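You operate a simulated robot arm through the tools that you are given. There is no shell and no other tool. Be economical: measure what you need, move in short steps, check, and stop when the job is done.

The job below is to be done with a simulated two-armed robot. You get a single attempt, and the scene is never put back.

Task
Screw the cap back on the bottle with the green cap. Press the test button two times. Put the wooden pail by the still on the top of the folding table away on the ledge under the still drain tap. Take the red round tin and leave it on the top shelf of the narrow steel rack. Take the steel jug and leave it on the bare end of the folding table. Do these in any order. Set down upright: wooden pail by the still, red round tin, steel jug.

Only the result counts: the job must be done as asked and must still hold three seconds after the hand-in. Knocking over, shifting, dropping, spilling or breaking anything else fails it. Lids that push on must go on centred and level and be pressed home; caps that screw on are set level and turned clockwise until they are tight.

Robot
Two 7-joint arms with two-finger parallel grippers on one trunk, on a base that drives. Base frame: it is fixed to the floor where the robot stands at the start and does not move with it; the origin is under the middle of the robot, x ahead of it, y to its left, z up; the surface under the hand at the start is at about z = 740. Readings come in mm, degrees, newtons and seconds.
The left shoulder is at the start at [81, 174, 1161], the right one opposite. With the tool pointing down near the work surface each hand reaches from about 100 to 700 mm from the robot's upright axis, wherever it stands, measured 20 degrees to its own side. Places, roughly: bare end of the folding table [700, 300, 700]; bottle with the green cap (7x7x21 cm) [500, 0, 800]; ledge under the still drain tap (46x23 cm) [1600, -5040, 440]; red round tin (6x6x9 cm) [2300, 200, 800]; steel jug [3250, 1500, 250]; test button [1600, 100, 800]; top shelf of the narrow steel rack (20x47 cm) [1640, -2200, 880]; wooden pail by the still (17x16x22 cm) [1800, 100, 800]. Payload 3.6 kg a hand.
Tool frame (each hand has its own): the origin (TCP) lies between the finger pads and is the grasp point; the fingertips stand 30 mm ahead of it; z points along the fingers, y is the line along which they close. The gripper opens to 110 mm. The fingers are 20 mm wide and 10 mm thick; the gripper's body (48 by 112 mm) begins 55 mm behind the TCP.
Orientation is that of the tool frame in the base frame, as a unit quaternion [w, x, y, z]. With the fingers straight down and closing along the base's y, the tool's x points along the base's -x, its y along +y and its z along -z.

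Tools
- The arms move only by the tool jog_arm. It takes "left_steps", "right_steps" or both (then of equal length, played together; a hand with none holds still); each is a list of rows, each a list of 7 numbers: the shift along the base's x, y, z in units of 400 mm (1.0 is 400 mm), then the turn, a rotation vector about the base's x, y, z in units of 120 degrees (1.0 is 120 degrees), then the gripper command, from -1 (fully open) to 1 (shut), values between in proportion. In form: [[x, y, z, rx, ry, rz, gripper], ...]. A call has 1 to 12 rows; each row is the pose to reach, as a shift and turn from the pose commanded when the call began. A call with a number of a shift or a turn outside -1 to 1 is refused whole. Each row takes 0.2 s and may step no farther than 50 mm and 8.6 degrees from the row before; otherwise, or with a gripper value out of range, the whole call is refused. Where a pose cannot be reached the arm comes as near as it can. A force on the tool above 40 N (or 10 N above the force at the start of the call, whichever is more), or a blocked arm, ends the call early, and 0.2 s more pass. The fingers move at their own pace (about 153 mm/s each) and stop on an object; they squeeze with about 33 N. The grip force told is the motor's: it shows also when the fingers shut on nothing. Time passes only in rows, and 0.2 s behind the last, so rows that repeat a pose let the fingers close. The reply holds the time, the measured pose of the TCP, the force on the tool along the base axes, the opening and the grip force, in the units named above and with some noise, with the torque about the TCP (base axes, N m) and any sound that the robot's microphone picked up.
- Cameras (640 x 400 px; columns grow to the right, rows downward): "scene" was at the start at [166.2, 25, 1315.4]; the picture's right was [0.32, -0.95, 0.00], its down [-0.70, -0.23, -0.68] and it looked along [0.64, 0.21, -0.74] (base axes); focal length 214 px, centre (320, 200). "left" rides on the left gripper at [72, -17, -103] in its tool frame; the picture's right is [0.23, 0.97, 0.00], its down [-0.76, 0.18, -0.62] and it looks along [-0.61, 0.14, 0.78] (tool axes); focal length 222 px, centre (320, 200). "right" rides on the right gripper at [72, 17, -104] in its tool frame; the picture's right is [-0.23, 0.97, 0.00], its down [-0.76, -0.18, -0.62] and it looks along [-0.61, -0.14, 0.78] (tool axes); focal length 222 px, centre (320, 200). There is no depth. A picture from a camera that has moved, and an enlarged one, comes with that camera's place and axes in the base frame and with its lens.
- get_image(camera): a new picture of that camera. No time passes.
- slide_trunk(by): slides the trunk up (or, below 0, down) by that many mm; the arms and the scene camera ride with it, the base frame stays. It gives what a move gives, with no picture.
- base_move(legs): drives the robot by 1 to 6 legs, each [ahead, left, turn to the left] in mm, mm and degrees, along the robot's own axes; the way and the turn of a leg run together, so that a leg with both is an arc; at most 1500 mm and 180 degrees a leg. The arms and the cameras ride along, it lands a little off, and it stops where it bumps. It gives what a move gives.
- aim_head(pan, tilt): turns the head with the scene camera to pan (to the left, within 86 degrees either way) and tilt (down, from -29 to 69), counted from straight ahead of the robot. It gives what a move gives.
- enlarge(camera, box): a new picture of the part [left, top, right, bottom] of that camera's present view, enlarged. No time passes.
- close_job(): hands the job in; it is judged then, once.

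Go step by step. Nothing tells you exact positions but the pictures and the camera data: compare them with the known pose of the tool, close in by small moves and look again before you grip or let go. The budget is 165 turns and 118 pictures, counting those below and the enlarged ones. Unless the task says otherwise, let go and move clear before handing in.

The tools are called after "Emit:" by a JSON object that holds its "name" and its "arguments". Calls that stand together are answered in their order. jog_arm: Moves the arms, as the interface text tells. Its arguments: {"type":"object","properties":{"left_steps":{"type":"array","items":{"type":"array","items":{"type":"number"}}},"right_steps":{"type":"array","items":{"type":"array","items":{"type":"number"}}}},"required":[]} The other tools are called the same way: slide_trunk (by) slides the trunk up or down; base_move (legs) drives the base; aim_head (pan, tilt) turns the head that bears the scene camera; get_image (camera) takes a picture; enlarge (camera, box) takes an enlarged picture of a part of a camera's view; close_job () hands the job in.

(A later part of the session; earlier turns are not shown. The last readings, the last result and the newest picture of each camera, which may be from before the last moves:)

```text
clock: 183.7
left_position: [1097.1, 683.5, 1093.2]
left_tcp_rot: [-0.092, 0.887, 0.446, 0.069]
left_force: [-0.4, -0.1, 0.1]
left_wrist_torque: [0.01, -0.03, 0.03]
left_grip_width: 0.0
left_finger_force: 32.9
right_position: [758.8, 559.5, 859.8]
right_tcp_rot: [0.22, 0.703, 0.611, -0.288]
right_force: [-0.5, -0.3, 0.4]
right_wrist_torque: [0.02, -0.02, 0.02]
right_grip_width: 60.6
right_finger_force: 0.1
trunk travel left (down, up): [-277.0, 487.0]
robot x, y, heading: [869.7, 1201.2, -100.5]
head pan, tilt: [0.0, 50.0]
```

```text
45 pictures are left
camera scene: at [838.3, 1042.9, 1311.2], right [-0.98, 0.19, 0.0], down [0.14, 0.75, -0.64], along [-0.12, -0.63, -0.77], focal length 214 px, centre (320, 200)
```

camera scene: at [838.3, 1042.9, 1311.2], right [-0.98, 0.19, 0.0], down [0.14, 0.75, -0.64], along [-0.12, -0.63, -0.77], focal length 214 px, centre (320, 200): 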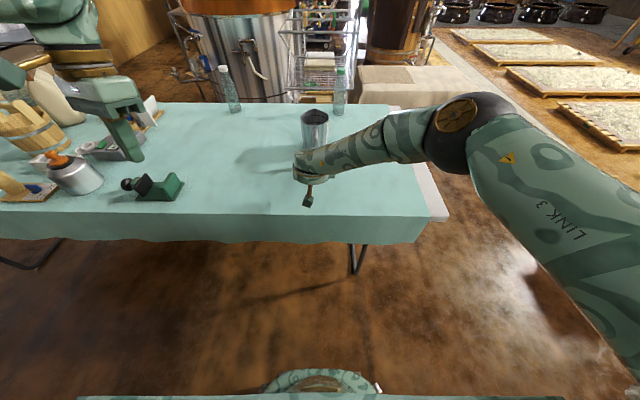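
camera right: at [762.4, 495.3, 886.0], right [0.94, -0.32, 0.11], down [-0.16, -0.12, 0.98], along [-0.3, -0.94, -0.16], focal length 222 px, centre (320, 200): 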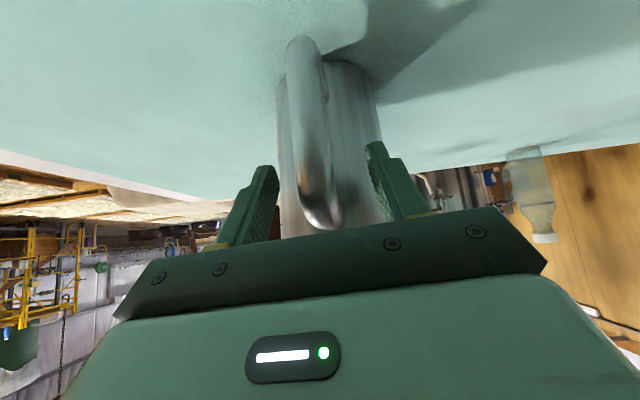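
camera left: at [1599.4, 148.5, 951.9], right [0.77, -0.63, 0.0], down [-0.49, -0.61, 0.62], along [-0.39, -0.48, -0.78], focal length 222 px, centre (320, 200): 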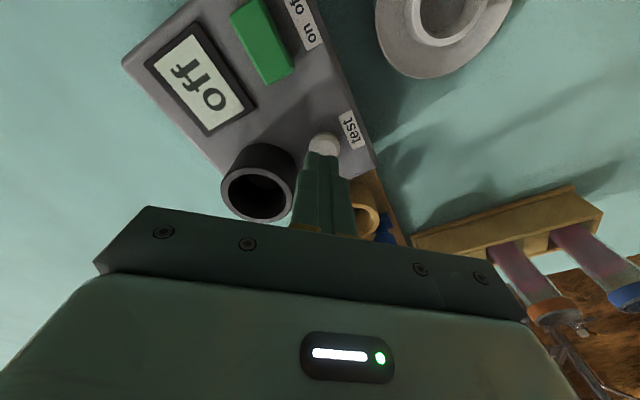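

The jug stands upright on the bare end. Next the tin and pail together: I raise the trunk, and drive to stand between them.

Emit:
{"name": "slide_trunk", "arguments": {"by": 350}}

Emit:
{"name": "base_move", "arguments": {"legs": [[0, 0, 89.5], [1400, -210, 0], [0, 0, -90]]}}

Emit:
{"name": "aim_head", "arguments": {"pan": 0, "tilt": 55}}

Emit:
{"name": "get_image", "arguments": {"camera": "scene"}}

```text
clock: 187.2
left_position: [1097.2, 682.2, 1442.6]
left_tcp_rot: [-0.092, 0.888, 0.445, 0.07]
left_force: [0.0, 0.2, -0.3]
left_wrist_torque: [-0.04, 0.02, 0.03]
left_grip_width: 0.2
left_finger_force: 33.1
right_position: [759.5, 559.4, 1209.2]
right_tcp_rot: [0.22, 0.703, 0.612, -0.287]
right_force: [-0.1, -0.6, -0.1]
right_wrist_torque: [-0.02, 0.01, 0.01]
right_grip_width: 60.3
right_finger_force: 0.0
trunk travel left (down, up): [-627.0, 137.0]
robot x, y, heading: [866.2, 1205.0, -100.7]
head pan, tilt: [0.0, 50.0]
```

```text
clock: 201.8
left_position: [2465.9, 235.7, 1442.4]
left_tcp_rot: [-0.094, 0.879, 0.462, 0.068]
left_force: [-0.3, 0.0, -0.4]
left_wrist_torque: [0.01, 0.0, 0.02]
left_grip_width: 0.0
left_finger_force: 33.1
right_position: [2134.8, 100.6, 1208.9]
right_tcp_rot: [0.225, 0.692, 0.625, -0.284]
right_force: [-0.3, -0.7, 0.8]
right_wrist_torque: [0.03, -0.01, -0.01]
right_grip_width: 60.6
right_finger_force: 0.1
trunk travel left (down, up): [-627.0, 137.0]
robot x, y, heading: [2215.6, 749.1, -98.7]
head pan, tilt: [0.0, 50.0]
```

```text
clock: 202.5
left_position: [2466.9, 236.5, 1443.7]
left_tcp_rot: [-0.094, 0.879, 0.462, 0.068]
left_force: [-0.2, -0.3, 1.3]
left_wrist_torque: [-0.03, -0.01, 0.01]
left_grip_width: 0.3
left_finger_force: 32.4
right_position: [2133.7, 100.7, 1209.6]
right_tcp_rot: [0.226, 0.691, 0.625, -0.283]
right_force: [-0.2, 0.0, 0.3]
right_wrist_torque: [0.02, -0.02, 0.0]
right_grip_width: 60.8
right_finger_force: 0.0
trunk travel left (down, up): [-627.0, 137.0]
robot x, y, heading: [2212.7, 750.6, -98.8]
head pan, tilt: [0.0, 55.0]
```

```text
44 pictures are left
camera scene: at [2206.5, 665.2, 1657.7], right [-0.99, 0.15, 0.0], down [0.12, 0.81, -0.57], along [-0.09, -0.57, -0.82], focal length 214 px, centre (320, 200)
```

scene: 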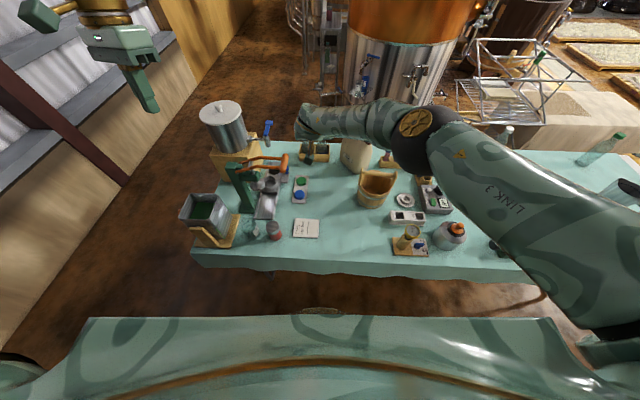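

Pail handle measures at [1852, 93], tin at [2331, 209]. I step 150 mm closer, set both hands to point straight down.

Emit:
{"name": "base_move", "arguments": {"legs": [[150, 0, -2.5]]}}

Emit:
{"name": "jog_arm", "arguments": {"right_steps": [[0, 0.03, 0, 0.049, -0.01, 0, -0.1], [0, 0.06, 0, 0.098, -0.019, 0, -0.1], [0, 0.1, 0, 0.147, -0.029, 0, -0.1], [0, 0.15, 0, 0.196, -0.038, 0, -0.1], [0, 0.2, 0, 0.245, -0.048, 0, -0.1], [0, 0.25, 0, 0.294, -0.057, 0, -0.1], [0, 0.3, 0, 0.343, -0.067, 0, -0.1]], "left_steps": [[-0.02, 0, -0.1, -0.037, 0.005, 0, -1], [-0.04, 0, -0.2, -0.074, 0.009, 0, -1], [-0.06, 0, -0.3, -0.11, 0.014, 0, -1], [-0.1, 0.04, -0.4, -0.11, 0.014, 0, -1], [-0.15, 0.09, -0.5, -0.11, 0.014, 0, -1], [-0.2, 0.16, -0.58, -0.11, 0.014, 0, -1], [-0.25, 0.24, -0.64, -0.11, 0.014, 0, -1]]}}

Emit:
{"name": "get_image", "arguments": {"camera": "left"}}

```text
clock: 203.9
left_position: [2417.9, 78.1, 1443.6]
left_tcp_rot: [-0.092, 0.889, 0.443, 0.07]
left_force: [-0.7, 0.2, -0.5]
left_wrist_torque: [-0.04, -0.03, 0.01]
left_grip_width: 0.1
left_finger_force: 33.2
right_position: [2081.0, -42.1, 1208.5]
right_tcp_rot: [0.22, 0.704, 0.611, -0.287]
right_force: [-0.6, 0.1, 0.8]
right_wrist_torque: [-0.02, 0.01, 0.0]
right_grip_width: 60.3
right_finger_force: 0.0
trunk travel left (down, up): [-627.0, 137.0]
robot x, y, heading: [2196.4, 602.4, -101.3]
head pan, tilt: [0.0, 55.0]
```

```text
clock: 205.5
left_position: [2335.3, 179.9, 1205.5]
left_tcp_rot: [0.005, 0.894, 0.447, 0.005]
left_force: [-0.1, -0.9, -0.2]
left_wrist_torque: [-0.02, 0.02, 0.05]
left_grip_width: 109.8
left_finger_force: 0.1
left hand out of reach, approached as far as the arm can: row 6, 7
right_position: [2080.3, 77.2, 1209.5]
right_tcp_rot: [-0.001, 0.755, 0.656, -0.005]
right_force: [0.2, 0.9, -0.2]
right_wrist_torque: [-0.03, -0.02, -0.06]
right_grip_width: 60.6
right_finger_force: 0.2
trunk travel left (down, up): [-627.0, 137.0]
robot x, y, heading: [2192.4, 603.3, -101.1]
head pan, tilt: [0.0, 55.0]
```

```text
43 pictures are left
camera left: at [2365.1, 248.9, 1310.5], right [0.91, -0.4, 0.01], down [-0.32, -0.71, 0.62], along [-0.24, -0.57, -0.78], focal length 222 px, centre (320, 200)
```

left: 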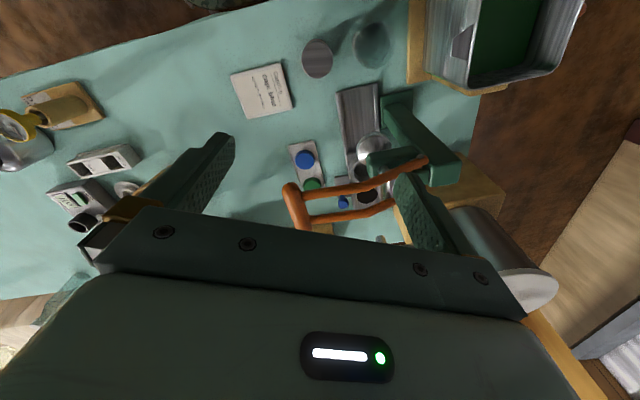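

The tin is at about [2338, 206], with a beaker 100 mm to its right-hand (+x) side. I turn the left hand to keep clear of the beaker, and lower the trunk.

Emit:
{"name": "jog_arm", "arguments": {"left_steps": [[0.002, 0.02, 0, 0, 0, -0.0625, -1], [0.004, 0.04, 0, 0, 0, -0.125, -1], [0.007, 0.065, 0, 0, 0, -0.1875, -1], [0.007, 0.065, 0, 0, 0, -0.25, -1]]}}

Emit:
{"name": "slide_trunk", "arguments": {"by": -300}}

Emit:
{"name": "get_image", "arguments": {"camera": "left"}}

Emit:
{"name": "get_image", "arguments": {"camera": "scene"}}

```text
clock: 206.5
left_position: [2339.5, 206.0, 1207.9]
left_tcp_rot: [0.005, 0.98, 0.198, 0.005]
left_force: [-0.5, -0.2, -0.4]
left_wrist_torque: [0.0, -0.02, 0.02]
left_grip_width: 110.0
left_finger_force: 0.1
right_position: [2081.0, 76.7, 1207.4]
right_tcp_rot: [-0.001, 0.755, 0.656, -0.007]
right_force: [0.1, -0.4, 0.6]
right_wrist_torque: [-0.01, 0.02, 0.02]
right_grip_width: 60.8
right_finger_force: 0.1
trunk travel left (down, up): [-627.0, 137.0]
robot x, y, heading: [2192.7, 605.2, -101.3]
head pan, tilt: [0.0, 55.0]
```

```text
clock: 209.5
left_position: [2339.7, 206.2, 907.8]
left_tcp_rot: [0.006, 0.98, 0.198, 0.004]
left_force: [0.5, 0.2, 0.7]
left_wrist_torque: [0.02, -0.01, 0.02]
left_grip_width: 110.0
left_finger_force: 0.0
right_position: [2080.0, 75.9, 908.2]
right_tcp_rot: [-0.001, 0.755, 0.656, -0.007]
right_force: [0.1, -0.1, -0.1]
right_wrist_torque: [-0.02, 0.0, 0.03]
right_grip_width: 60.5
right_finger_force: 0.1
trunk travel left (down, up): [-327.0, 437.0]
robot x, y, heading: [2191.8, 600.2, -101.4]
head pan, tilt: [0.0, 55.0]
```

```text
42 pictures are left
camera left: at [2400.1, 251.8, 1012.6], right [0.59, -0.81, 0.01], down [-0.64, -0.46, 0.62], along [-0.49, -0.38, -0.78], focal length 222 px, centre (320, 200)
```

left: 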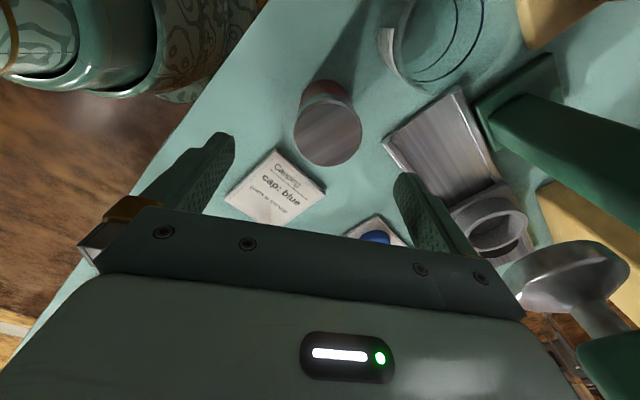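

```text
41 pictures are left
camera scene: at [2166.2, 463.2, 1355.7], right [-0.98, 0.19, 0.0], down [0.16, 0.8, -0.57], along [-0.11, -0.56, -0.82], focal length 214 px, centre (320, 200)
```

scene: 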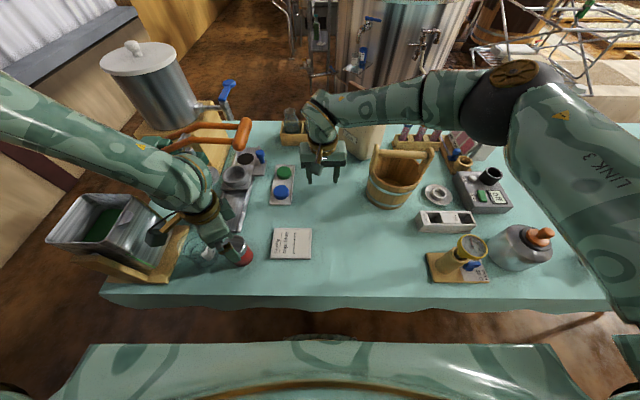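

The tin reads [2347, 202]. I correct and descend around it.

Emit:
{"name": "jog_arm", "arguments": {"left_steps": [[0.0175, -0.01, -0.03, 0, 0, 0, -0.7], [0.0175, -0.01, -0.1, 0, 0, 0, -0.7], [0.0175, -0.01, -0.2, 0, 0, 0, -0.7], [0.0175, -0.01, -0.2, 0, 0, 0, -0.7]]}}

Emit:
{"name": "get_image", "arguments": {"camera": "left"}}

```text
clock: 210.5
left_position: [2352.7, 202.2, 838.4]
left_tcp_rot: [0.005, 0.98, 0.2, 0.003]
left_force: [0.4, -0.4, -0.3]
left_wrist_torque: [-0.01, 0.03, -0.02]
left_grip_width: 93.4
left_finger_force: 0.2
left hand out of reach, approached as far as the arm can: row 3, 4
right_position: [2079.4, 75.7, 908.5]
right_tcp_rot: [-0.001, 0.755, 0.656, -0.005]
right_force: [0.0, -0.4, 0.4]
right_wrist_torque: [0.05, -0.02, -0.01]
right_grip_width: 60.5
right_finger_force: 0.1
trunk travel left (down, up): [-327.0, 437.0]
robot x, y, heading: [2193.3, 601.2, -100.9]
head pan, tilt: [0.0, 55.0]
```

```text
40 pictures are left
camera left: at [2413.2, 246.7, 941.1], right [0.59, -0.81, 0.01], down [-0.64, -0.46, 0.62], along [-0.5, -0.37, -0.78], focal length 222 px, centre (320, 200)
```

left: 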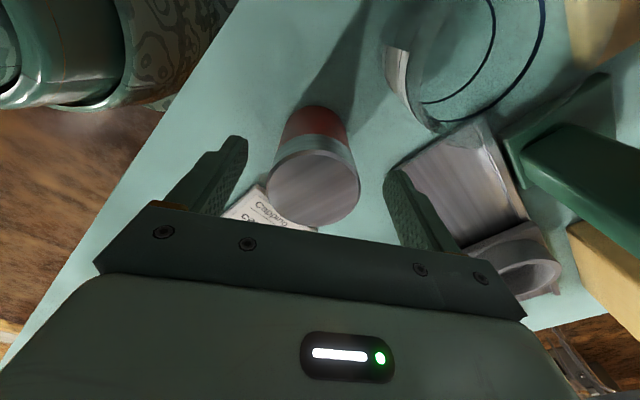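

Well centred. The last 48 mm I lower with the trunk, then grip.

Emit:
{"name": "slide_trunk", "arguments": {"by": -48}}

Emit:
{"name": "jog_arm", "arguments": {"left_steps": [[0, 0, 0, 0, 0, 0, 0], [0, 0, 0, 0, 0, 0, 1], [0, 0, 0, 0, 0, 0, 1], [0, 0, 0, 0, 0, 0, 1]]}}

Emit:
{"name": "get_image", "arguments": {"camera": "left"}}

```text
clock: 211.4
left_position: [2353.7, 203.5, 788.5]
left_tcp_rot: [0.006, 0.98, 0.2, 0.005]
left_force: [0.4, 0.0, -0.3]
left_wrist_torque: [-0.02, -0.02, 0.01]
left_grip_width: 93.6
left_finger_force: 0.0
right_position: [2080.3, 76.7, 861.7]
right_tcp_rot: [0.0, 0.755, 0.655, -0.007]
right_force: [0.7, -0.7, -0.2]
right_wrist_torque: [-0.02, 0.0, 0.03]
right_grip_width: 60.6
right_finger_force: 0.0
trunk travel left (down, up): [-279.0, 485.0]
robot x, y, heading: [2193.3, 603.2, -100.8]
head pan, tilt: [0.0, 55.0]
```

```text
clock: 212.4
left_position: [2353.2, 201.8, 789.7]
left_tcp_rot: [0.006, 0.98, 0.198, 0.005]
left_force: [0.6, 1.7, 7.9]
left_wrist_torque: [0.26, 0.17, -0.02]
left_grip_width: 59.3
left_finger_force: 33.1
right_position: [2079.7, 75.4, 860.8]
right_tcp_rot: [-0.002, 0.755, 0.655, -0.007]
right_force: [0.4, 0.9, 0.5]
right_wrist_torque: [0.0, -0.01, 0.02]
right_grip_width: 60.6
right_finger_force: 0.0
trunk travel left (down, up): [-279.0, 485.0]
robot x, y, heading: [2190.0, 604.2, -101.2]
head pan, tilt: [0.0, 55.0]
```

```text
39 pictures are left
camera left: at [2413.0, 247.5, 893.3], right [0.59, -0.81, 0.01], down [-0.64, -0.46, 0.62], along [-0.49, -0.37, -0.78], focal length 222 px, centre (320, 200)
```

left: 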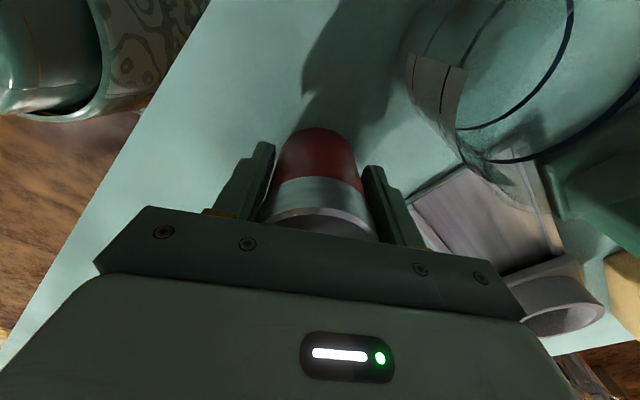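

The tin is held. I lift it clear with the trunk, then take the right hand over the pail handle, turned 90° to straddle the bar.

Emit:
{"name": "slide_trunk", "arguments": {"by": 200}}

Emit:
{"name": "jog_arm", "arguments": {"right_steps": [[-0.049, 0.01, 0, 0, 0, 0.0625, -0.3], [-0.098, 0.01, 0, 0, 0, 0.125, -0.3], [-0.148, 0.01, 0, 0, 0, 0.1875, -0.3], [-0.197, 0.01, 0, 0, 0, 0.25, -0.3], [-0.246, 0.01, 0, 0, 0, 0.3125, -0.3], [-0.295, 0.01, 0, 0, 0, 0.375, -0.3], [-0.344, 0, 0, 0, 0, 0.4375, -0.3], [-0.393, -0.01, 0, 0, 0, 0.5, -0.3], [-0.443, -0.015, 0, 0, 0, 0.5625, -0.3], [-0.492, -0.02, 0, 0, 0, 0.625, -0.3], [-0.541, -0.025, 0, 0, 0, 0.6875, -0.3], [-0.59, -0.035, 0, 0, 0, 0.75, -0.3]]}}

Emit:
{"name": "get_image", "arguments": {"camera": "right"}}

```text
clock: 214.6
left_position: [2353.1, 200.9, 1020.2]
left_tcp_rot: [0.05, 0.978, 0.2, -0.014]
left_force: [0.3, 0.0, -1.6]
left_wrist_torque: [0.02, -0.01, 0.01]
left_grip_width: 59.3
left_finger_force: 33.3
right_position: [2080.6, 76.3, 1060.8]
right_tcp_rot: [-0.002, 0.754, 0.656, -0.006]
right_force: [0.5, -0.4, 0.3]
right_wrist_torque: [-0.01, 0.04, 0.02]
right_grip_width: 60.5
right_finger_force: 0.0
trunk travel left (down, up): [-479.0, 285.0]
robot x, y, heading: [2193.0, 601.1, -101.0]
head pan, tilt: [0.0, 55.0]
```

```text
clock: 217.2
left_position: [2352.4, 199.6, 1019.6]
left_tcp_rot: [0.049, 0.979, 0.198, -0.013]
left_force: [-0.5, -0.4, -1.1]
left_wrist_torque: [0.03, -0.08, 0.01]
left_grip_width: 59.2
left_finger_force: 32.7
right_position: [1998.5, 263.8, 987.1]
right_tcp_rot: [0.01, 0.105, 0.993, -0.058]
right_force: [0.1, -0.9, 0.2]
right_wrist_torque: [-0.01, 0.0, -0.05]
right_grip_width: 71.7
right_finger_force: 0.0
right hand out of reach, approached as far as the arm can: row 3, 4, 5, 6, 7, 8, 9, 10, 11, 12
trunk travel left (down, up): [-479.0, 285.0]
robot x, y, heading: [2192.8, 598.5, -101.0]
head pan, tilt: [0.0, 55.0]
```

```text
38 pictures are left
camera right: at [1931.6, 305.9, 1086.1], right [0.43, 0.9, -0.11], down [0.7, -0.26, 0.66], along [0.57, -0.36, -0.74], focal length 222 px, centre (320, 200)
```

right: 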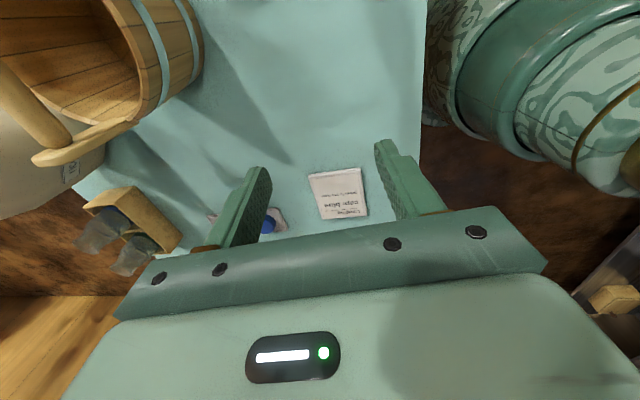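

The orientation is right, but the position lagged. I raise, then move over the pail from here.

Emit:
{"name": "jog_arm", "arguments": {"right_steps": [[0, 0, 0.1, 0, 0, 0, -0.3], [0, 0, 0.18, 0, 0, 0, -0.3], [-0.064, -0.084, 0.18, 0, 0, 0, -0.3], [-0.128, -0.168, 0.18, 0, 0, 0, -0.3], [-0.193, -0.253, 0.18, 0, 0, 0, -0.3], [-0.257, -0.337, 0.18, 0, 0, 0, -0.3], [-0.321, -0.421, 0.18, 0, 0, 0, -0.3], [-0.385, -0.505, 0.18, 0, 0, 0, -0.3]]}}

Emit:
{"name": "get_image", "arguments": {"camera": "scene"}}

```text
clock: 218.9
left_position: [2353.2, 201.7, 1019.6]
left_tcp_rot: [0.049, 0.978, 0.2, -0.015]
left_force: [0.5, -1.0, -0.8]
left_wrist_torque: [-0.03, -0.04, 0.0]
left_grip_width: 59.0
left_finger_force: 33.1
right_position: [2003.8, 270.0, 1037.6]
right_tcp_rot: [0.008, 0.109, 0.992, -0.064]
right_force: [-0.3, 0.5, -0.5]
right_wrist_torque: [0.02, -0.02, 0.0]
right_grip_width: 71.3
right_finger_force: 0.1
right hand out of reach, approached as far as the arm can: row 1, 2, 3, 4, 5, 6, 7, 8
trunk travel left (down, up): [-479.0, 285.0]
robot x, y, heading: [2186.5, 600.1, -101.3]
head pan, tilt: [0.0, 55.0]
```

```text
37 pictures are left
camera scene: at [2174.2, 503.5, 1509.0], right [-0.98, 0.19, 0.0], down [0.16, 0.8, -0.57], along [-0.11, -0.56, -0.82], focal length 214 px, centre (320, 200)
```

scene: 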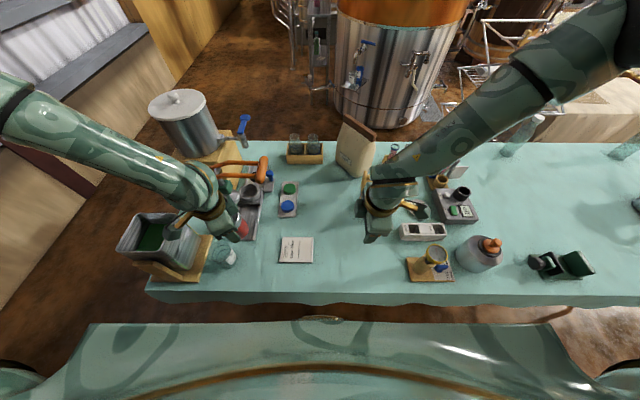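

The wrist is at a joint limit this way round. I turn the hand back the other way while moving over the pail.

Emit:
{"name": "jog_arm", "arguments": {"right_steps": [[0, 0, 0.01, 0, 0, -0.065, -0.3], [0, 0, 0.02, 0, 0, -0.13, -0.3], [-0.02, -0.04, 0.04, 0, 0, -0.195, -0.3], [-0.04, -0.08, 0.07, 0, 0, -0.26, -0.3], [-0.07, -0.13, 0.07, 0, 0, -0.325, -0.3], [-0.1, -0.18, 0.07, 0, 0, -0.39, -0.3], [-0.13, -0.23, 0.07, 0, 0, -0.455, -0.3], [-0.16, -0.28, 0.07, 0, 0, -0.52, -0.3], [-0.19, -0.33, 0.07, 0, 0, -0.585, -0.3], [-0.22, -0.38, 0.07, 0, 0, -0.65, -0.3], [-0.24, -0.44, 0.07, 0, 0, -0.715, -0.3], [-0.26, -0.49, 0.07, 0, 0, -0.78, -0.3]]}}

Emit:
{"name": "jog_arm", "arguments": {"right_steps": [[-0.02, 0, 0, 0, 0, -0.065, -0.3], [-0.04, 0, 0, 0, 0, -0.13, -0.3], [-0.06, 0, 0, 0, 0, -0.195, -0.3], [-0.08, 0, 0, 0, 0, -0.26, -0.3], [-0.1, -0.01, 0, 0, 0, -0.325, -0.3], [-0.12, -0.01, 0, 0, 0, -0.39, -0.3], [-0.13, -0.01, 0, 0, 0, -0.455, -0.3], [-0.13, -0.02, 0, 0, 0, -0.52, -0.3], [-0.13, -0.02, 0, 0, 0, -0.585, -0.3], [-0.13, -0.02, 0, 0, 0, -0.65, -0.3]]}}

```text
clock: 221.6
left_position: [2354.0, 201.4, 1020.0]
left_tcp_rot: [0.05, 0.979, 0.2, -0.014]
left_force: [0.6, -0.6, -1.3]
left_wrist_torque: [0.02, -0.03, 0.0]
left_grip_width: 59.0
left_finger_force: 32.9
right_position: [1902.8, 81.1, 1061.6]
right_tcp_rot: [-0.038, 0.797, 0.601, -0.048]
right_force: [-0.8, 0.3, -0.4]
right_wrist_torque: [0.01, 0.01, -0.03]
right_grip_width: 71.6
right_finger_force: 0.0
trunk travel left (down, up): [-479.0, 285.0]
robot x, y, heading: [2188.2, 602.2, -101.3]
head pan, tilt: [0.0, 55.0]
```

```text
clock: 223.8
left_position: [2352.2, 201.5, 1020.3]
left_tcp_rot: [0.05, 0.979, 0.199, -0.015]
left_force: [-0.4, 0.6, -1.6]
left_wrist_torque: [0.03, -0.03, 0.03]
left_grip_width: 59.0
left_finger_force: 32.9
right_position: [1850.1, 73.2, 1060.8]
right_tcp_rot: [-0.06, 0.997, -0.037, -0.014]
right_force: [0.5, -0.1, -0.4]
right_wrist_torque: [0.01, 0.01, 0.01]
right_grip_width: 71.5
right_finger_force: 0.0
trunk travel left (down, up): [-479.0, 285.0]
robot x, y, heading: [2190.5, 601.8, -101.2]
head pan, tilt: [0.0, 55.0]
```

Now the hand is over the pail, straddling direction right. I square up the small tilt and look.

Emit:
{"name": "jog_arm", "arguments": {"right_steps": [[0, 0, 0, -0.028, -0.005, -0.027, -0.3], [0, 0, 0, -0.057, -0.011, -0.055, -0.3], [0, 0, 0, -0.057, -0.011, -0.055, -0.3]]}}

Emit:
{"name": "get_image", "arguments": {"camera": "right"}}

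```text
clock: 224.6
left_position: [2353.0, 201.7, 1019.9]
left_tcp_rot: [0.049, 0.979, 0.199, -0.014]
left_force: [-0.2, 0.0, -1.7]
left_wrist_torque: [0.04, 0.01, -0.01]
left_grip_width: 59.1
left_finger_force: 32.6
right_position: [1850.8, 72.8, 1061.4]
right_tcp_rot: [-0.001, 0.996, -0.092, 0.004]
right_force: [-0.3, 0.5, -0.1]
right_wrist_torque: [0.03, 0.01, -0.02]
right_grip_width: 71.5
right_finger_force: 0.2
trunk travel left (down, up): [-479.0, 285.0]
robot x, y, heading: [2188.7, 599.2, -101.0]
head pan, tilt: [0.0, 55.0]
```

```text
36 pictures are left
camera right: at [1918.1, 41.5, 1165.6], right [-0.4, -0.92, 0.0], down [-0.72, 0.31, 0.62], along [-0.56, 0.25, -0.79], focal length 222 px, centre (320, 200)
```

right: 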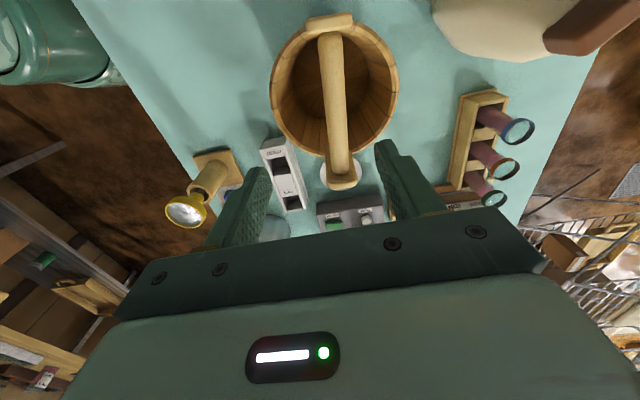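

The bar's centre is near [1843, 57], running at about −17°. I align and descend over it.

Emit:
{"name": "jog_arm", "arguments": {"right_steps": [[-0.01, -0.02, 0, 0, 0, -0.02, -0.3], [-0.02, -0.04, -0.03, 0, 0, -0.04, -0.3], [-0.02, -0.04, -0.12, 0, 0, -0.04, -0.3], [-0.02, -0.04, -0.2, 0, 0, -0.04, -0.3]]}}

Emit:
{"name": "get_image", "arguments": {"camera": "right"}}

Emit:
{"name": "enlarge", "arguments": {"camera": "scene", "box": [330, 110, 490, 210]}}

```text
clock: 225.6
left_position: [2353.7, 201.2, 1020.4]
left_tcp_rot: [0.05, 0.979, 0.199, -0.013]
left_force: [1.1, -0.4, -1.8]
left_wrist_torque: [0.0, 0.01, 0.02]
left_grip_width: 59.0
left_finger_force: 33.5
right_position: [1842.3, 56.0, 983.1]
right_tcp_rot: [-0.001, 0.991, -0.133, 0.004]
right_force: [-0.7, -0.2, -1.1]
right_wrist_torque: [0.0, 0.03, -0.02]
right_grip_width: 71.8
right_finger_force: 0.2
trunk travel left (down, up): [-479.0, 285.0]
robot x, y, heading: [2191.5, 603.5, -101.1]
head pan, tilt: [0.0, 55.0]
```

```text
35 pictures are left
camera right: at [1907.4, 19.3, 1086.7], right [-0.48, -0.88, 0.0], down [-0.69, 0.37, 0.62], along [-0.54, 0.3, -0.79], focal length 222 px, centre (320, 200)
```

right: 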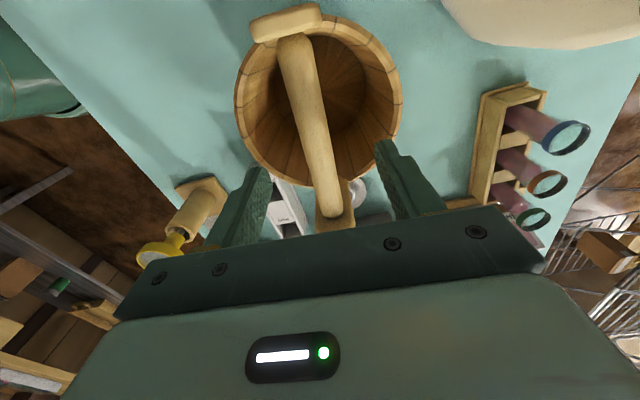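

```text
4.00 times, centred on (410, 160) of scene
camera zoom: at [2174.8, 503.0, 1509.0], right [-0.98, 0.19, 0.0], down [0.16, 0.8, -0.57], along [-0.11, -0.56, -0.82], focal length 858 px, centre (-40, 360)
```

zoom: 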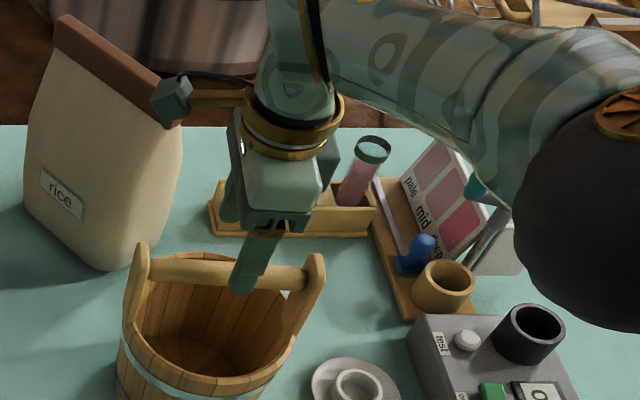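

The bar is centred between the fingers. I descend 48 mm more and close.

Emit:
{"name": "jog_arm", "arguments": {"right_steps": [[0, 0, -0.06, 0, 0, 0, -0.3], [0, 0, -0.12, 0, 0, 0, -0.3], [0, 0, -0.12, 0, 0, 0, 0.3], [0, 0, -0.12, 0, 0, 0, 1], [0, 0, -0.12, 0, 0, 0, 1], [0, 0, -0.12, 0, 0, 0, 1]]}}

Emit:
{"name": "enlarge", "arguments": {"camera": "scene", "box": [330, 110, 490, 210]}}

```text
clock: 226.9
left_position: [2354.4, 202.0, 1019.8]
left_tcp_rot: [0.049, 0.979, 0.2, -0.014]
left_force: [0.0, 0.2, -1.7]
left_wrist_torque: [0.02, -0.02, -0.01]
left_grip_width: 59.1
left_finger_force: 32.8
right_position: [1848.7, 67.7, 939.9]
right_tcp_rot: [0.0, 0.991, -0.133, 0.004]
right_force: [3.9, -6.1, 11.1]
right_wrist_torque: [-0.27, -0.91, -0.25]
right_grip_width: 21.6
right_finger_force: 32.9
right hand out of reach, approached as far as the arm can: row 1, 2, 3, 4, 5, 6
trunk travel left (down, up): [-479.0, 285.0]
robot x, y, heading: [2190.9, 605.5, -101.0]
head pan, tilt: [0.0, 55.0]
```

```text
4.00 times, centred on (410, 160) of scene
camera zoom: at [2175.4, 503.8, 1509.2], right [-0.98, 0.19, 0.0], down [0.16, 0.8, -0.57], along [-0.11, -0.56, -0.82], focal length 858 px, centre (-40, 360)
```

zoom: 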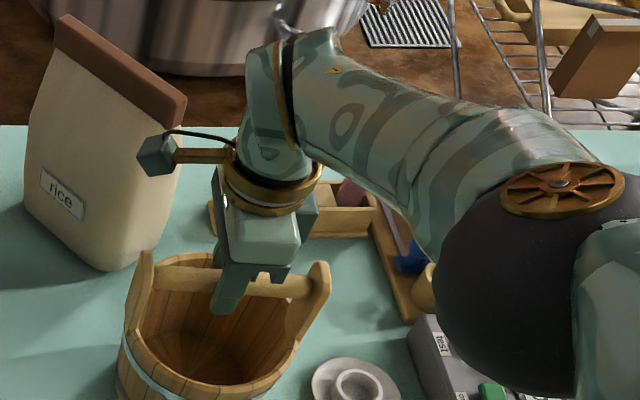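

The bar is gripped. I lift with the trunk, which also raises the elbow away from the table things.

Emit:
{"name": "slide_trunk", "arguments": {"by": 40}}

Emit:
{"name": "slide_trunk", "arguments": {"by": 130}}

Emit:
{"name": "get_image", "arguments": {"camera": "scene"}}

```text
clock: 227.8
left_position: [2353.4, 200.3, 1062.5]
left_tcp_rot: [0.05, 0.979, 0.199, -0.015]
left_force: [-0.5, -0.4, -1.7]
left_wrist_torque: [0.0, -0.03, 0.01]
left_grip_width: 59.0
left_finger_force: 32.8
right_position: [1845.8, 69.2, 984.5]
right_tcp_rot: [0.004, 0.991, -0.133, 0.004]
right_force: [0.6, 0.1, -4.5]
right_wrist_torque: [0.04, -0.03, -0.04]
right_grip_width: 21.6
right_finger_force: 33.4
trunk travel left (down, up): [-519.0, 245.0]
robot x, y, heading: [2191.1, 599.9, -101.4]
head pan, tilt: [0.0, 55.0]
```

```text
clock: 229.4
left_position: [2354.7, 202.6, 1199.5]
left_tcp_rot: [0.058, 0.978, 0.2, -0.019]
left_force: [0.0, -0.9, -1.6]
left_wrist_torque: [0.02, -0.01, 0.01]
left_grip_width: 59.0
left_finger_force: 32.8
right_position: [1848.0, 70.8, 1124.5]
right_tcp_rot: [0.012, 0.991, -0.133, 0.004]
right_force: [0.7, 0.5, -4.4]
right_wrist_torque: [0.04, -0.04, 0.05]
right_grip_width: 21.4
right_finger_force: 33.2
trunk travel left (down, up): [-649.0, 115.0]
robot x, y, heading: [2192.2, 601.3, -101.2]
head pan, tilt: [0.0, 55.0]
```

```text
32 pictures are left
camera scene: at [2176.6, 517.4, 1679.5], right [-0.98, 0.19, 0.0], down [0.16, 0.8, -0.57], along [-0.11, -0.56, -0.82], focal length 214 px, centre (320, 200)
```

scene: 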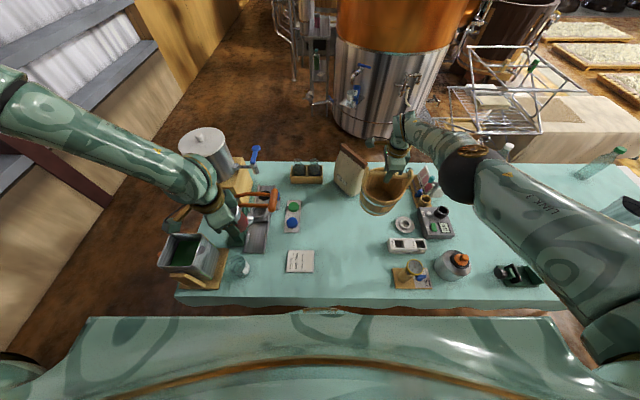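

The pail and tin are both up and nothing else moved. I back off and slide toward the table's far end to scout a way to the rack.

Emit:
{"name": "base_move", "arguments": {"legs": [[-350, 0, 0], [0, 880, 0]]}}

Emit:
{"name": "aim_head", "arguments": {"pan": 0, "tilt": 30}}

Emit:
{"name": "get_image", "arguments": {"camera": "scene"}}

```text
clock: 235.8
left_position: [3273.5, 370.1, 1198.9]
left_tcp_rot: [0.056, 0.979, 0.197, -0.018]
left_force: [-0.1, -0.8, -1.9]
left_wrist_torque: [-0.02, -0.02, -0.01]
left_grip_width: 59.0
left_finger_force: 32.4
right_position: [2764.4, 240.3, 1124.6]
right_tcp_rot: [0.012, 0.991, -0.137, 0.003]
right_force: [0.0, -0.2, -4.2]
right_wrist_torque: [0.0, -0.08, -0.01]
right_grip_width: 21.5
right_finger_force: 32.5
trunk travel left (down, up): [-649.0, 115.0]
robot x, y, heading: [3112.5, 770.3, -101.6]
head pan, tilt: [0.0, 55.0]
```

```text
clock: 236.7
left_position: [3273.2, 369.5, 1200.2]
left_tcp_rot: [0.057, 0.979, 0.195, -0.018]
left_force: [0.2, -1.0, -1.9]
left_wrist_torque: [-0.01, -0.03, -0.04]
left_grip_width: 59.1
left_finger_force: 33.3
right_position: [2765.2, 240.3, 1124.7]
right_tcp_rot: [0.011, 0.991, -0.136, 0.004]
right_force: [0.2, -0.1, -5.1]
right_wrist_torque: [0.01, -0.06, -0.01]
right_grip_width: 21.4
right_finger_force: 33.2
trunk travel left (down, up): [-649.0, 115.0]
robot x, y, heading: [3114.7, 771.5, -101.7]
head pan, tilt: [0.0, 30.0]
```

```text
31 pictures are left
camera scene: at [3093.8, 668.9, 1715.6], right [-0.98, 0.2, 0.0], down [0.1, 0.49, -0.87], along [-0.17, -0.85, -0.5], focal length 214 px, centre (320, 200)
```

scene: 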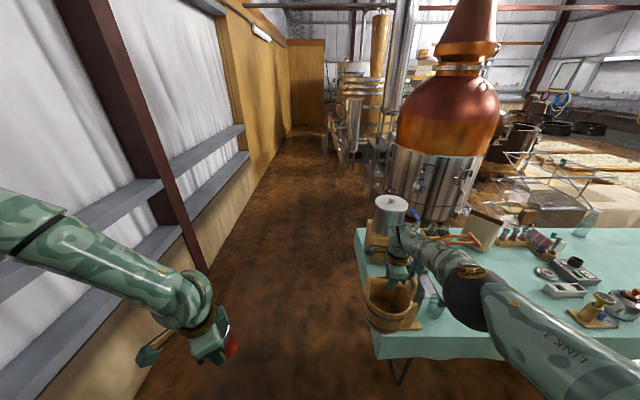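

There's a clear corridor past the table's far end to the rack and the far ledge. I shift left and drive down it.

Emit:
{"name": "base_move", "arguments": {"legs": [[0, 330, 0], [1500, 0, 0], [1100, 0, 0]]}}

Emit:
{"name": "aim_head", "arguments": {"pan": -40, "tilt": 30}}

Emit:
{"name": "get_image", "arguments": {"camera": "scene"}}

```text
clock: 251.1
left_position: [3057.9, -2230.5, 1200.2]
left_tcp_rot: [0.057, 0.981, 0.187, -0.019]
left_force: [-0.2, -0.5, -1.4]
left_wrist_torque: [-0.01, -0.02, 0.0]
left_grip_width: 58.6
left_finger_force: 32.8
right_position: [2546.7, -2349.7, 1123.6]
right_tcp_rot: [0.012, 0.989, -0.146, 0.004]
right_force: [-0.2, 0.2, -4.9]
right_wrist_torque: [0.01, 0.0, -0.02]
right_grip_width: 21.5
right_finger_force: 32.8
trunk travel left (down, up): [-649.0, 115.0]
robot x, y, heading: [2902.4, -1830.1, -102.6]
head pan, tilt: [0.0, 30.0]
```

```text
clock: 252.2
left_position: [3058.0, -2231.4, 1198.6]
left_tcp_rot: [0.056, 0.981, 0.187, -0.019]
left_force: [0.7, -0.6, -1.7]
left_wrist_torque: [0.0, -0.03, 0.0]
left_grip_width: 58.7
left_finger_force: 33.4
right_position: [2547.0, -2350.6, 1124.0]
right_tcp_rot: [0.012, 0.989, -0.146, 0.004]
right_force: [0.6, 0.7, -4.3]
right_wrist_torque: [0.01, -0.02, 0.0]
right_grip_width: 21.5
right_finger_force: 32.8
trunk travel left (down, up): [-649.0, 115.0]
robot x, y, heading: [2904.6, -1830.6, -102.7]
head pan, tilt: [-40.0, 30.0]
```

```text
30 pictures are left
camera scene: at [2831.3, -1895.3, 1715.7], right [-0.61, 0.79, 0.0], down [0.4, 0.3, -0.87], along [-0.69, -0.53, -0.5], focal length 214 px, centre (320, 200)
```

scene: 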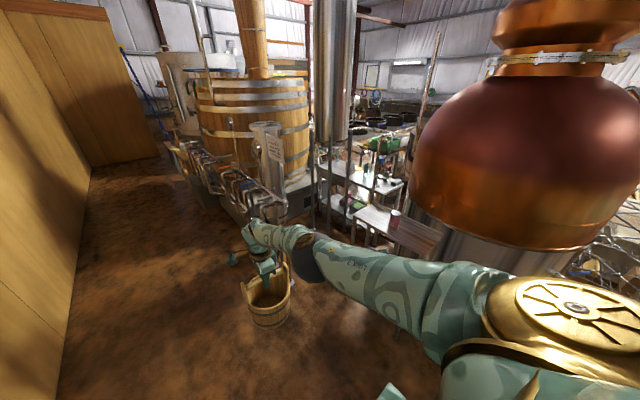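

Emit:
{"name": "enlarge", "arguments": {"camera": "scene", "box": [290, 120, 466, 230]}}

```text
3.64 times, centred on (378, 175) of scene
camera zoom: at [2831.3, -1895.3, 1715.7], right [-0.61, 0.79, 0.0], down [0.4, 0.3, -0.87], along [-0.69, -0.53, -0.5], focal length 780 px, centre (109, 291)
```

zoom: 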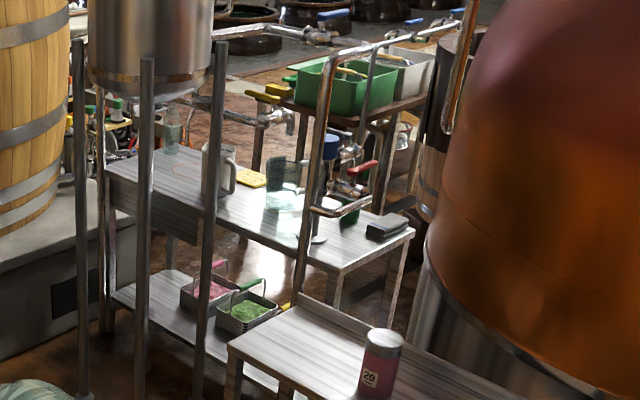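

The rack's top shelf spans about x 1480–1700, y −2470 to −2000, with a pink tin near the middle front. I'll set the red tin on its left half near [1605, −2345]; I turn to approach with the pail kept clear on the right.

Emit:
{"name": "base_move", "arguments": {"legs": [[0, 0, -117], [150, 700, 0]]}}

Emit:
{"name": "aim_head", "arguments": {"pan": 15, "tilt": 50}}

Emit:
{"name": "get_image", "arguments": {"camera": "scene"}}

```text
clock: 261.0
left_position: [1909.8, -2233.1, 1199.3]
left_tcp_rot: [-0.013, -0.67, 0.74, 0.058]
left_force: [-0.5, 0.7, -0.8]
left_wrist_torque: [-0.05, 0.0, 0.01]
left_grip_width: 58.8
left_finger_force: 32.7
right_position: [2037.5, -1724.9, 1124.1]
right_tcp_rot: [-0.01, -0.39, 0.921, 0.008]
right_force: [-0.1, -0.4, -4.4]
right_wrist_torque: [-0.01, -0.01, -0.01]
right_grip_width: 21.4
right_finger_force: 32.7
trunk travel left (down, up): [-649.0, 115.0]
robot x, y, heading: [2334.6, -2283.8, 140.0]
head pan, tilt: [-40.0, 30.0]
```

```text
clock: 262.2
left_position: [1909.9, -2231.9, 1199.1]
left_tcp_rot: [-0.013, -0.669, 0.74, 0.059]
left_force: [0.0, 0.9, -1.9]
left_wrist_torque: [-0.01, 0.02, 0.0]
left_grip_width: 58.7
left_finger_force: 32.9
right_position: [2038.5, -1724.6, 1123.2]
right_tcp_rot: [-0.009, -0.39, 0.921, 0.008]
right_force: [-0.3, 0.4, -4.0]
right_wrist_torque: [0.0, 0.03, -0.01]
right_grip_width: 21.6
right_finger_force: 32.9
trunk travel left (down, up): [-649.0, 115.0]
robot x, y, heading: [2340.7, -2283.5, 140.2]
head pan, tilt: [15.0, 50.0]
```

```text
28 pictures are left
camera scene: at [2260.2, -2241.3, 1686.1], right [0.42, 0.91, 0.0], down [0.69, -0.32, -0.64], along [-0.58, 0.27, -0.77], focal length 214 px, centre (320, 200)
```

scene: 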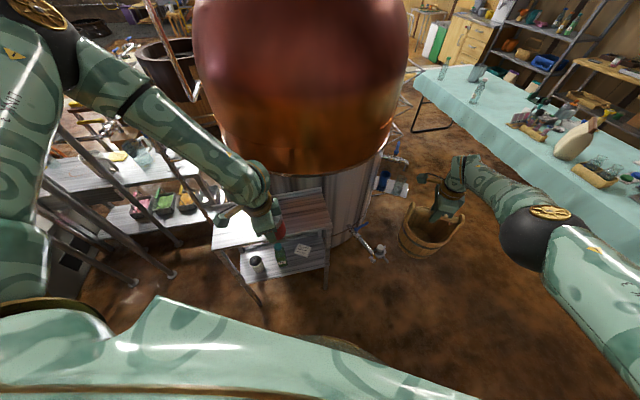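

Emit:
{"name": "enlarge", "arguments": {"camera": "scene", "box": [200, 150, 360, 310]}}

```text
2.50 times, centred on (280, 230) of scene
camera zoom: at [2260.2, -2241.3, 1686.1], right [0.42, 0.91, 0.0], down [0.69, -0.32, -0.64], along [-0.58, 0.27, -0.77], focal length 536 px, centre (420, 125)
```

zoom: 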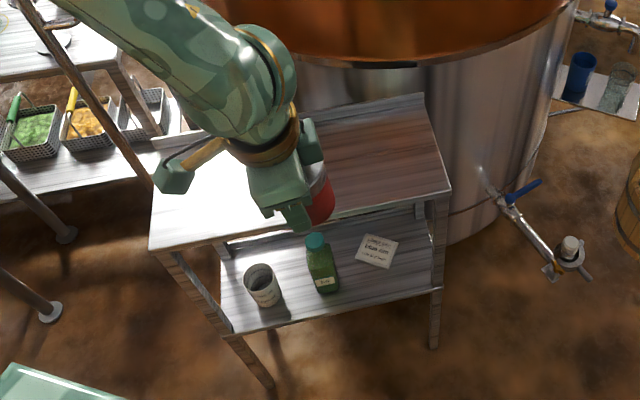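

I have the shelf corners now; my target for the tin is [1622, −2352]. I move the base so the tin comes over it.

Emit:
{"name": "base_move", "arguments": {"legs": [[143, 277, 0]]}}

Emit:
{"name": "get_image", "arguments": {"camera": "left"}}

Emit:
{"name": "get_image", "arguments": {"camera": "scene"}}

```text
clock: 264.3
left_position: [1621.2, -2352.9, 1199.0]
left_tcp_rot: [-0.012, -0.666, 0.743, 0.059]
left_force: [-0.3, 0.3, -2.4]
left_wrist_torque: [0.0, -0.03, -0.03]
left_grip_width: 58.8
left_finger_force: 32.2
right_position: [1756.6, -1845.3, 1124.8]
right_tcp_rot: [-0.009, -0.386, 0.922, 0.008]
right_force: [0.4, 0.1, -4.6]
right_wrist_torque: [-0.02, 0.0, -0.01]
right_grip_width: 21.8
right_finger_force: 32.7
trunk travel left (down, up): [-649.0, 115.0]
robot x, y, heading: [2049.9, -2404.4, 139.6]
head pan, tilt: [15.0, 50.0]
```

```text
26 pictures are left
camera left: at [1641.5, -2432.9, 1296.3], right [-0.99, -0.12, 0.09], down [-0.03, 0.73, 0.68], along [-0.15, 0.67, -0.73], focal length 222 px, centre (320, 200)
```

left: 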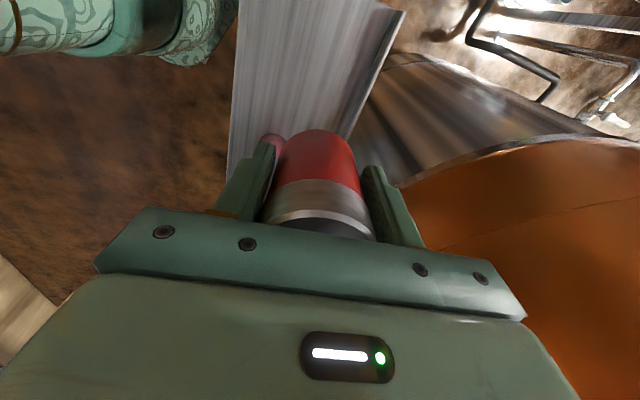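

```text
25 pictures are left
camera scene: at [1973.1, -2362.9, 1686.2], right [0.43, 0.9, 0.0], down [0.69, -0.33, -0.64], along [-0.58, 0.27, -0.77], focal length 214 px, centre (320, 200)
```

scene: 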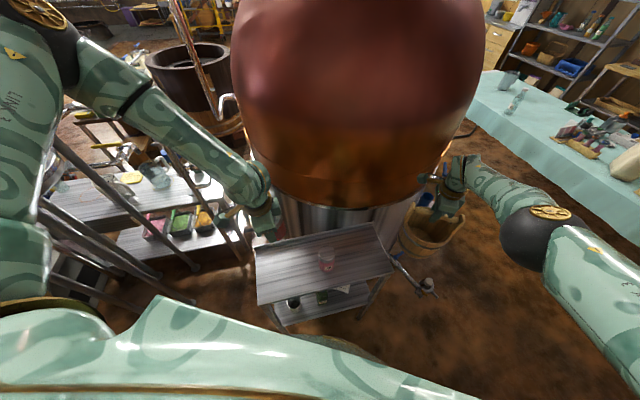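

The tin is over the left half of the shelf. I level the 7° tilt and lower it part-way.

Emit:
{"name": "jog_arm", "arguments": {"left_steps": [[0, 0, -0.1, -0.0345, -0.046, 0, 1], [0, 0, -0.2, -0.0345, -0.046, 0, 1], [0, 0, -0.3, -0.0345, -0.046, 0, 1], [0, 0, -0.4, -0.0345, -0.046, 0, 1], [0, 0, -0.5, -0.0345, -0.046, 0, 1]]}}

Emit:
{"name": "enlarge", "arguments": {"camera": "scene", "box": [220, 190, 400, 310]}}

```text
clock: 265.5
left_position: [1603.8, -2421.4, 1160.3]
left_tcp_rot: [-0.001, -0.668, 0.744, 0.001]
left_force: [0.0, 0.9, -1.0]
left_wrist_torque: [0.0, 0.03, 0.0]
left_grip_width: 58.5
left_finger_force: 33.3
left hand out of reach, approached as far as the arm can: row 1, 2, 3, 4, 5
right_position: [1753.6, -1845.2, 1125.1]
right_tcp_rot: [-0.009, -0.386, 0.922, 0.008]
right_force: [0.5, -0.3, -5.8]
right_wrist_torque: [-0.02, -0.03, -0.02]
right_grip_width: 21.5
right_finger_force: 32.9
trunk travel left (down, up): [-649.0, 115.0]
robot x, y, heading: [2050.5, -2403.0, 139.7]
head pan, tilt: [15.0, 50.0]
```

```text
3.33 times, centred on (310, 250) of scene
camera zoom: at [1972.1, -2363.6, 1686.1], right [0.43, 0.9, 0.0], down [0.69, -0.33, -0.64], along [-0.58, 0.27, -0.77], focal length 715 px, centre (353, 33)
```

zoom: 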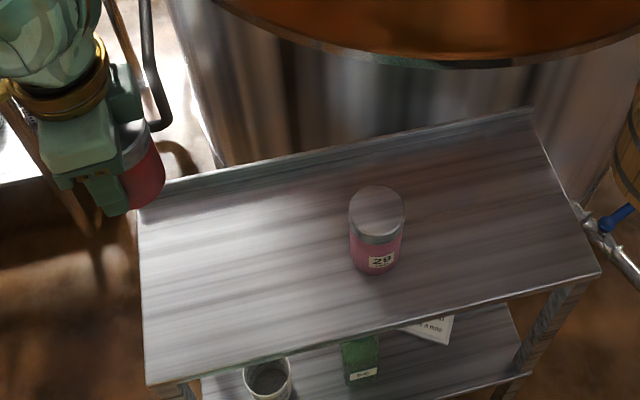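

The left arm is too folded this close, so I re-stand further back at heading 110°, which also keeps the pail clear of the rack when I lower.

Emit:
{"name": "base_move", "arguments": {"legs": [[-250, 0, 0], [0, 0, -30], [-68, 208, 0]]}}

Emit:
{"name": "slide_trunk", "arguments": {"by": -140}}

Emit:
{"name": "jog_arm", "arguments": {"left_steps": [[-0.026, 0.07, 0, 0, 0, 0, 1], [-0.051, 0.141, 0, 0, 0, 0, 1], [-0.077, 0.211, 0, 0, 0, 0, 1], [-0.103, 0.282, 0, 0, 0, 0, 1], [-0.128, 0.352, 0, 0, 0, 0, 1]]}}

Emit:
{"name": "get_image", "arguments": {"camera": "scene"}}

```text
clock: 270.1
left_position: [1672.5, -2498.8, 1161.4]
left_tcp_rot: [-0.001, -0.455, 0.891, 0.0]
left_force: [0.4, -0.2, -1.3]
left_wrist_torque: [0.01, 0.04, 0.01]
left_grip_width: 58.3
left_finger_force: 32.9
right_position: [2088.2, -2070.5, 1123.1]
right_tcp_rot: [-0.007, -0.136, 0.991, 0.01]
right_force: [-0.4, 0.7, -4.7]
right_wrist_torque: [-0.02, 0.01, 0.0]
right_grip_width: 21.3
right_finger_force: 32.8
trunk travel left (down, up): [-649.0, 115.0]
robot x, y, heading: [2068.0, -2707.6, 109.9]
head pan, tilt: [15.0, 50.0]
```

```text
clock: 271.8
left_position: [1672.6, -2497.5, 1020.0]
left_tcp_rot: [0.0, -0.455, 0.891, 0.0]
left_force: [-0.1, -0.2, -1.2]
left_wrist_torque: [0.01, 0.01, -0.03]
left_grip_width: 58.4
left_finger_force: 32.8
right_position: [2088.3, -2071.0, 983.8]
right_tcp_rot: [-0.007, -0.137, 0.99, 0.011]
right_force: [-0.1, 1.0, -4.1]
right_wrist_torque: [0.0, 0.02, -0.01]
right_grip_width: 21.3
right_finger_force: 32.8
trunk travel left (down, up): [-509.0, 255.0]
robot x, y, heading: [2066.7, -2703.9, 110.0]
head pan, tilt: [15.0, 50.0]
```

```text
clock: 273.0
left_position: [1616.0, -2386.8, 1056.4]
left_tcp_rot: [-0.001, -0.454, 0.891, 0.0]
left_force: [-0.1, -0.4, -1.0]
left_wrist_torque: [-0.01, 0.01, 0.03]
left_grip_width: 58.6
left_finger_force: 33.4
left hand out of reach, approached as far as the arm can: row 2, 3, 4, 5
right_position: [2089.5, -2071.3, 984.3]
right_tcp_rot: [-0.008, -0.136, 0.991, 0.011]
right_force: [-0.2, 0.1, -5.9]
right_wrist_torque: [-0.03, 0.02, 0.02]
right_grip_width: 21.3
right_finger_force: 33.3
trunk travel left (down, up): [-509.0, 255.0]
robot x, y, heading: [2066.6, -2704.3, 110.0]
head pan, tilt: [15.0, 50.0]
```

```text
23 pictures are left
camera scene: at [2018.3, -2619.1, 1545.6], right [0.82, 0.57, 0.0], down [0.44, -0.63, -0.64], along [-0.37, 0.53, -0.77], focal length 214 px, centre (320, 200)
```

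scene: 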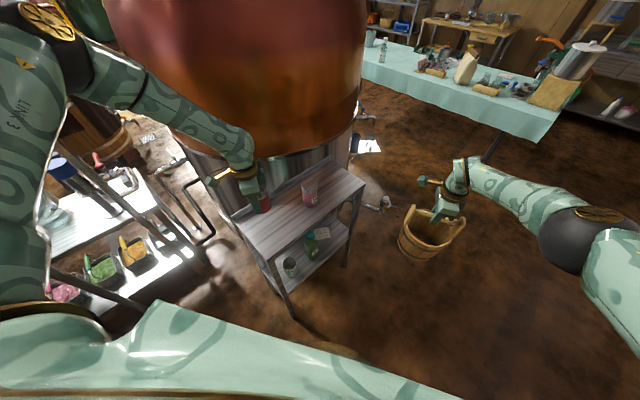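

Tin is upright at [1616, −2387]. I nudge 25 mm ahead and lower with the trunk to ~20 mm above the shelf.

Emit:
{"name": "base_move", "arguments": {"legs": [[25, 0, 0]]}}

Emit:
{"name": "slide_trunk", "arguments": {"by": -100}}

Emit:
{"name": "enlarge", "arguments": {"camera": "scene", "box": [210, 130, 370, 260]}}

```text
clock: 273.8
left_position: [1609.5, -2367.0, 1057.9]
left_tcp_rot: [0.0, -0.454, 0.891, 0.002]
left_force: [0.4, -0.7, -1.3]
left_wrist_torque: [-0.01, 0.03, 0.03]
left_grip_width: 58.5
left_finger_force: 33.0
right_position: [2080.7, -2050.5, 984.9]
right_tcp_rot: [-0.007, -0.137, 0.99, 0.01]
right_force: [0.1, -0.5, -5.4]
right_wrist_torque: [-0.02, 0.0, 0.0]
right_grip_width: 21.6
right_finger_force: 33.1
trunk travel left (down, up): [-509.0, 255.0]
robot x, y, heading: [2057.1, -2680.2, 110.0]
head pan, tilt: [15.0, 50.0]
```

```text
clock: 275.1
left_position: [1607.3, -2366.1, 958.3]
left_tcp_rot: [0.0, -0.455, 0.891, 0.0]
left_force: [0.0, -0.6, -1.0]
left_wrist_torque: [0.03, -0.01, 0.0]
left_grip_width: 58.5
left_finger_force: 33.5
right_position: [2080.4, -2048.6, 884.6]
right_tcp_rot: [-0.008, -0.137, 0.99, 0.012]
right_force: [0.0, 0.5, -4.1]
right_wrist_torque: [-0.02, 0.02, -0.02]
right_grip_width: 21.3
right_finger_force: 32.7
trunk travel left (down, up): [-409.0, 355.0]
robot x, y, heading: [2058.6, -2678.4, 110.2]
head pan, tilt: [15.0, 50.0]
```

```text
3.08 times, centred on (290, 195) of scene
camera zoom: at [2003.3, -2578.0, 1445.2], right [0.82, 0.57, 0.0], down [0.44, -0.63, -0.64], along [-0.37, 0.53, -0.77], focal length 660 px, centre (412, 215)
```

zoom: 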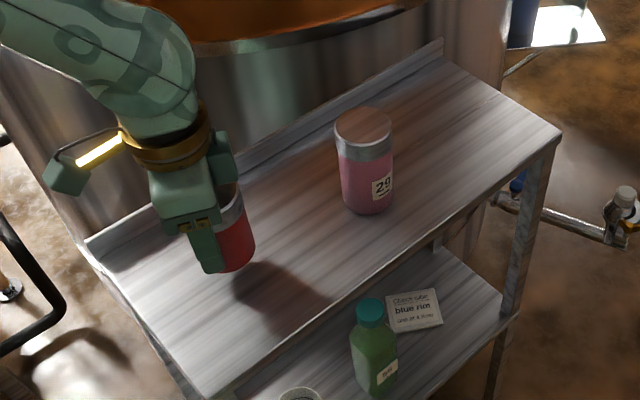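

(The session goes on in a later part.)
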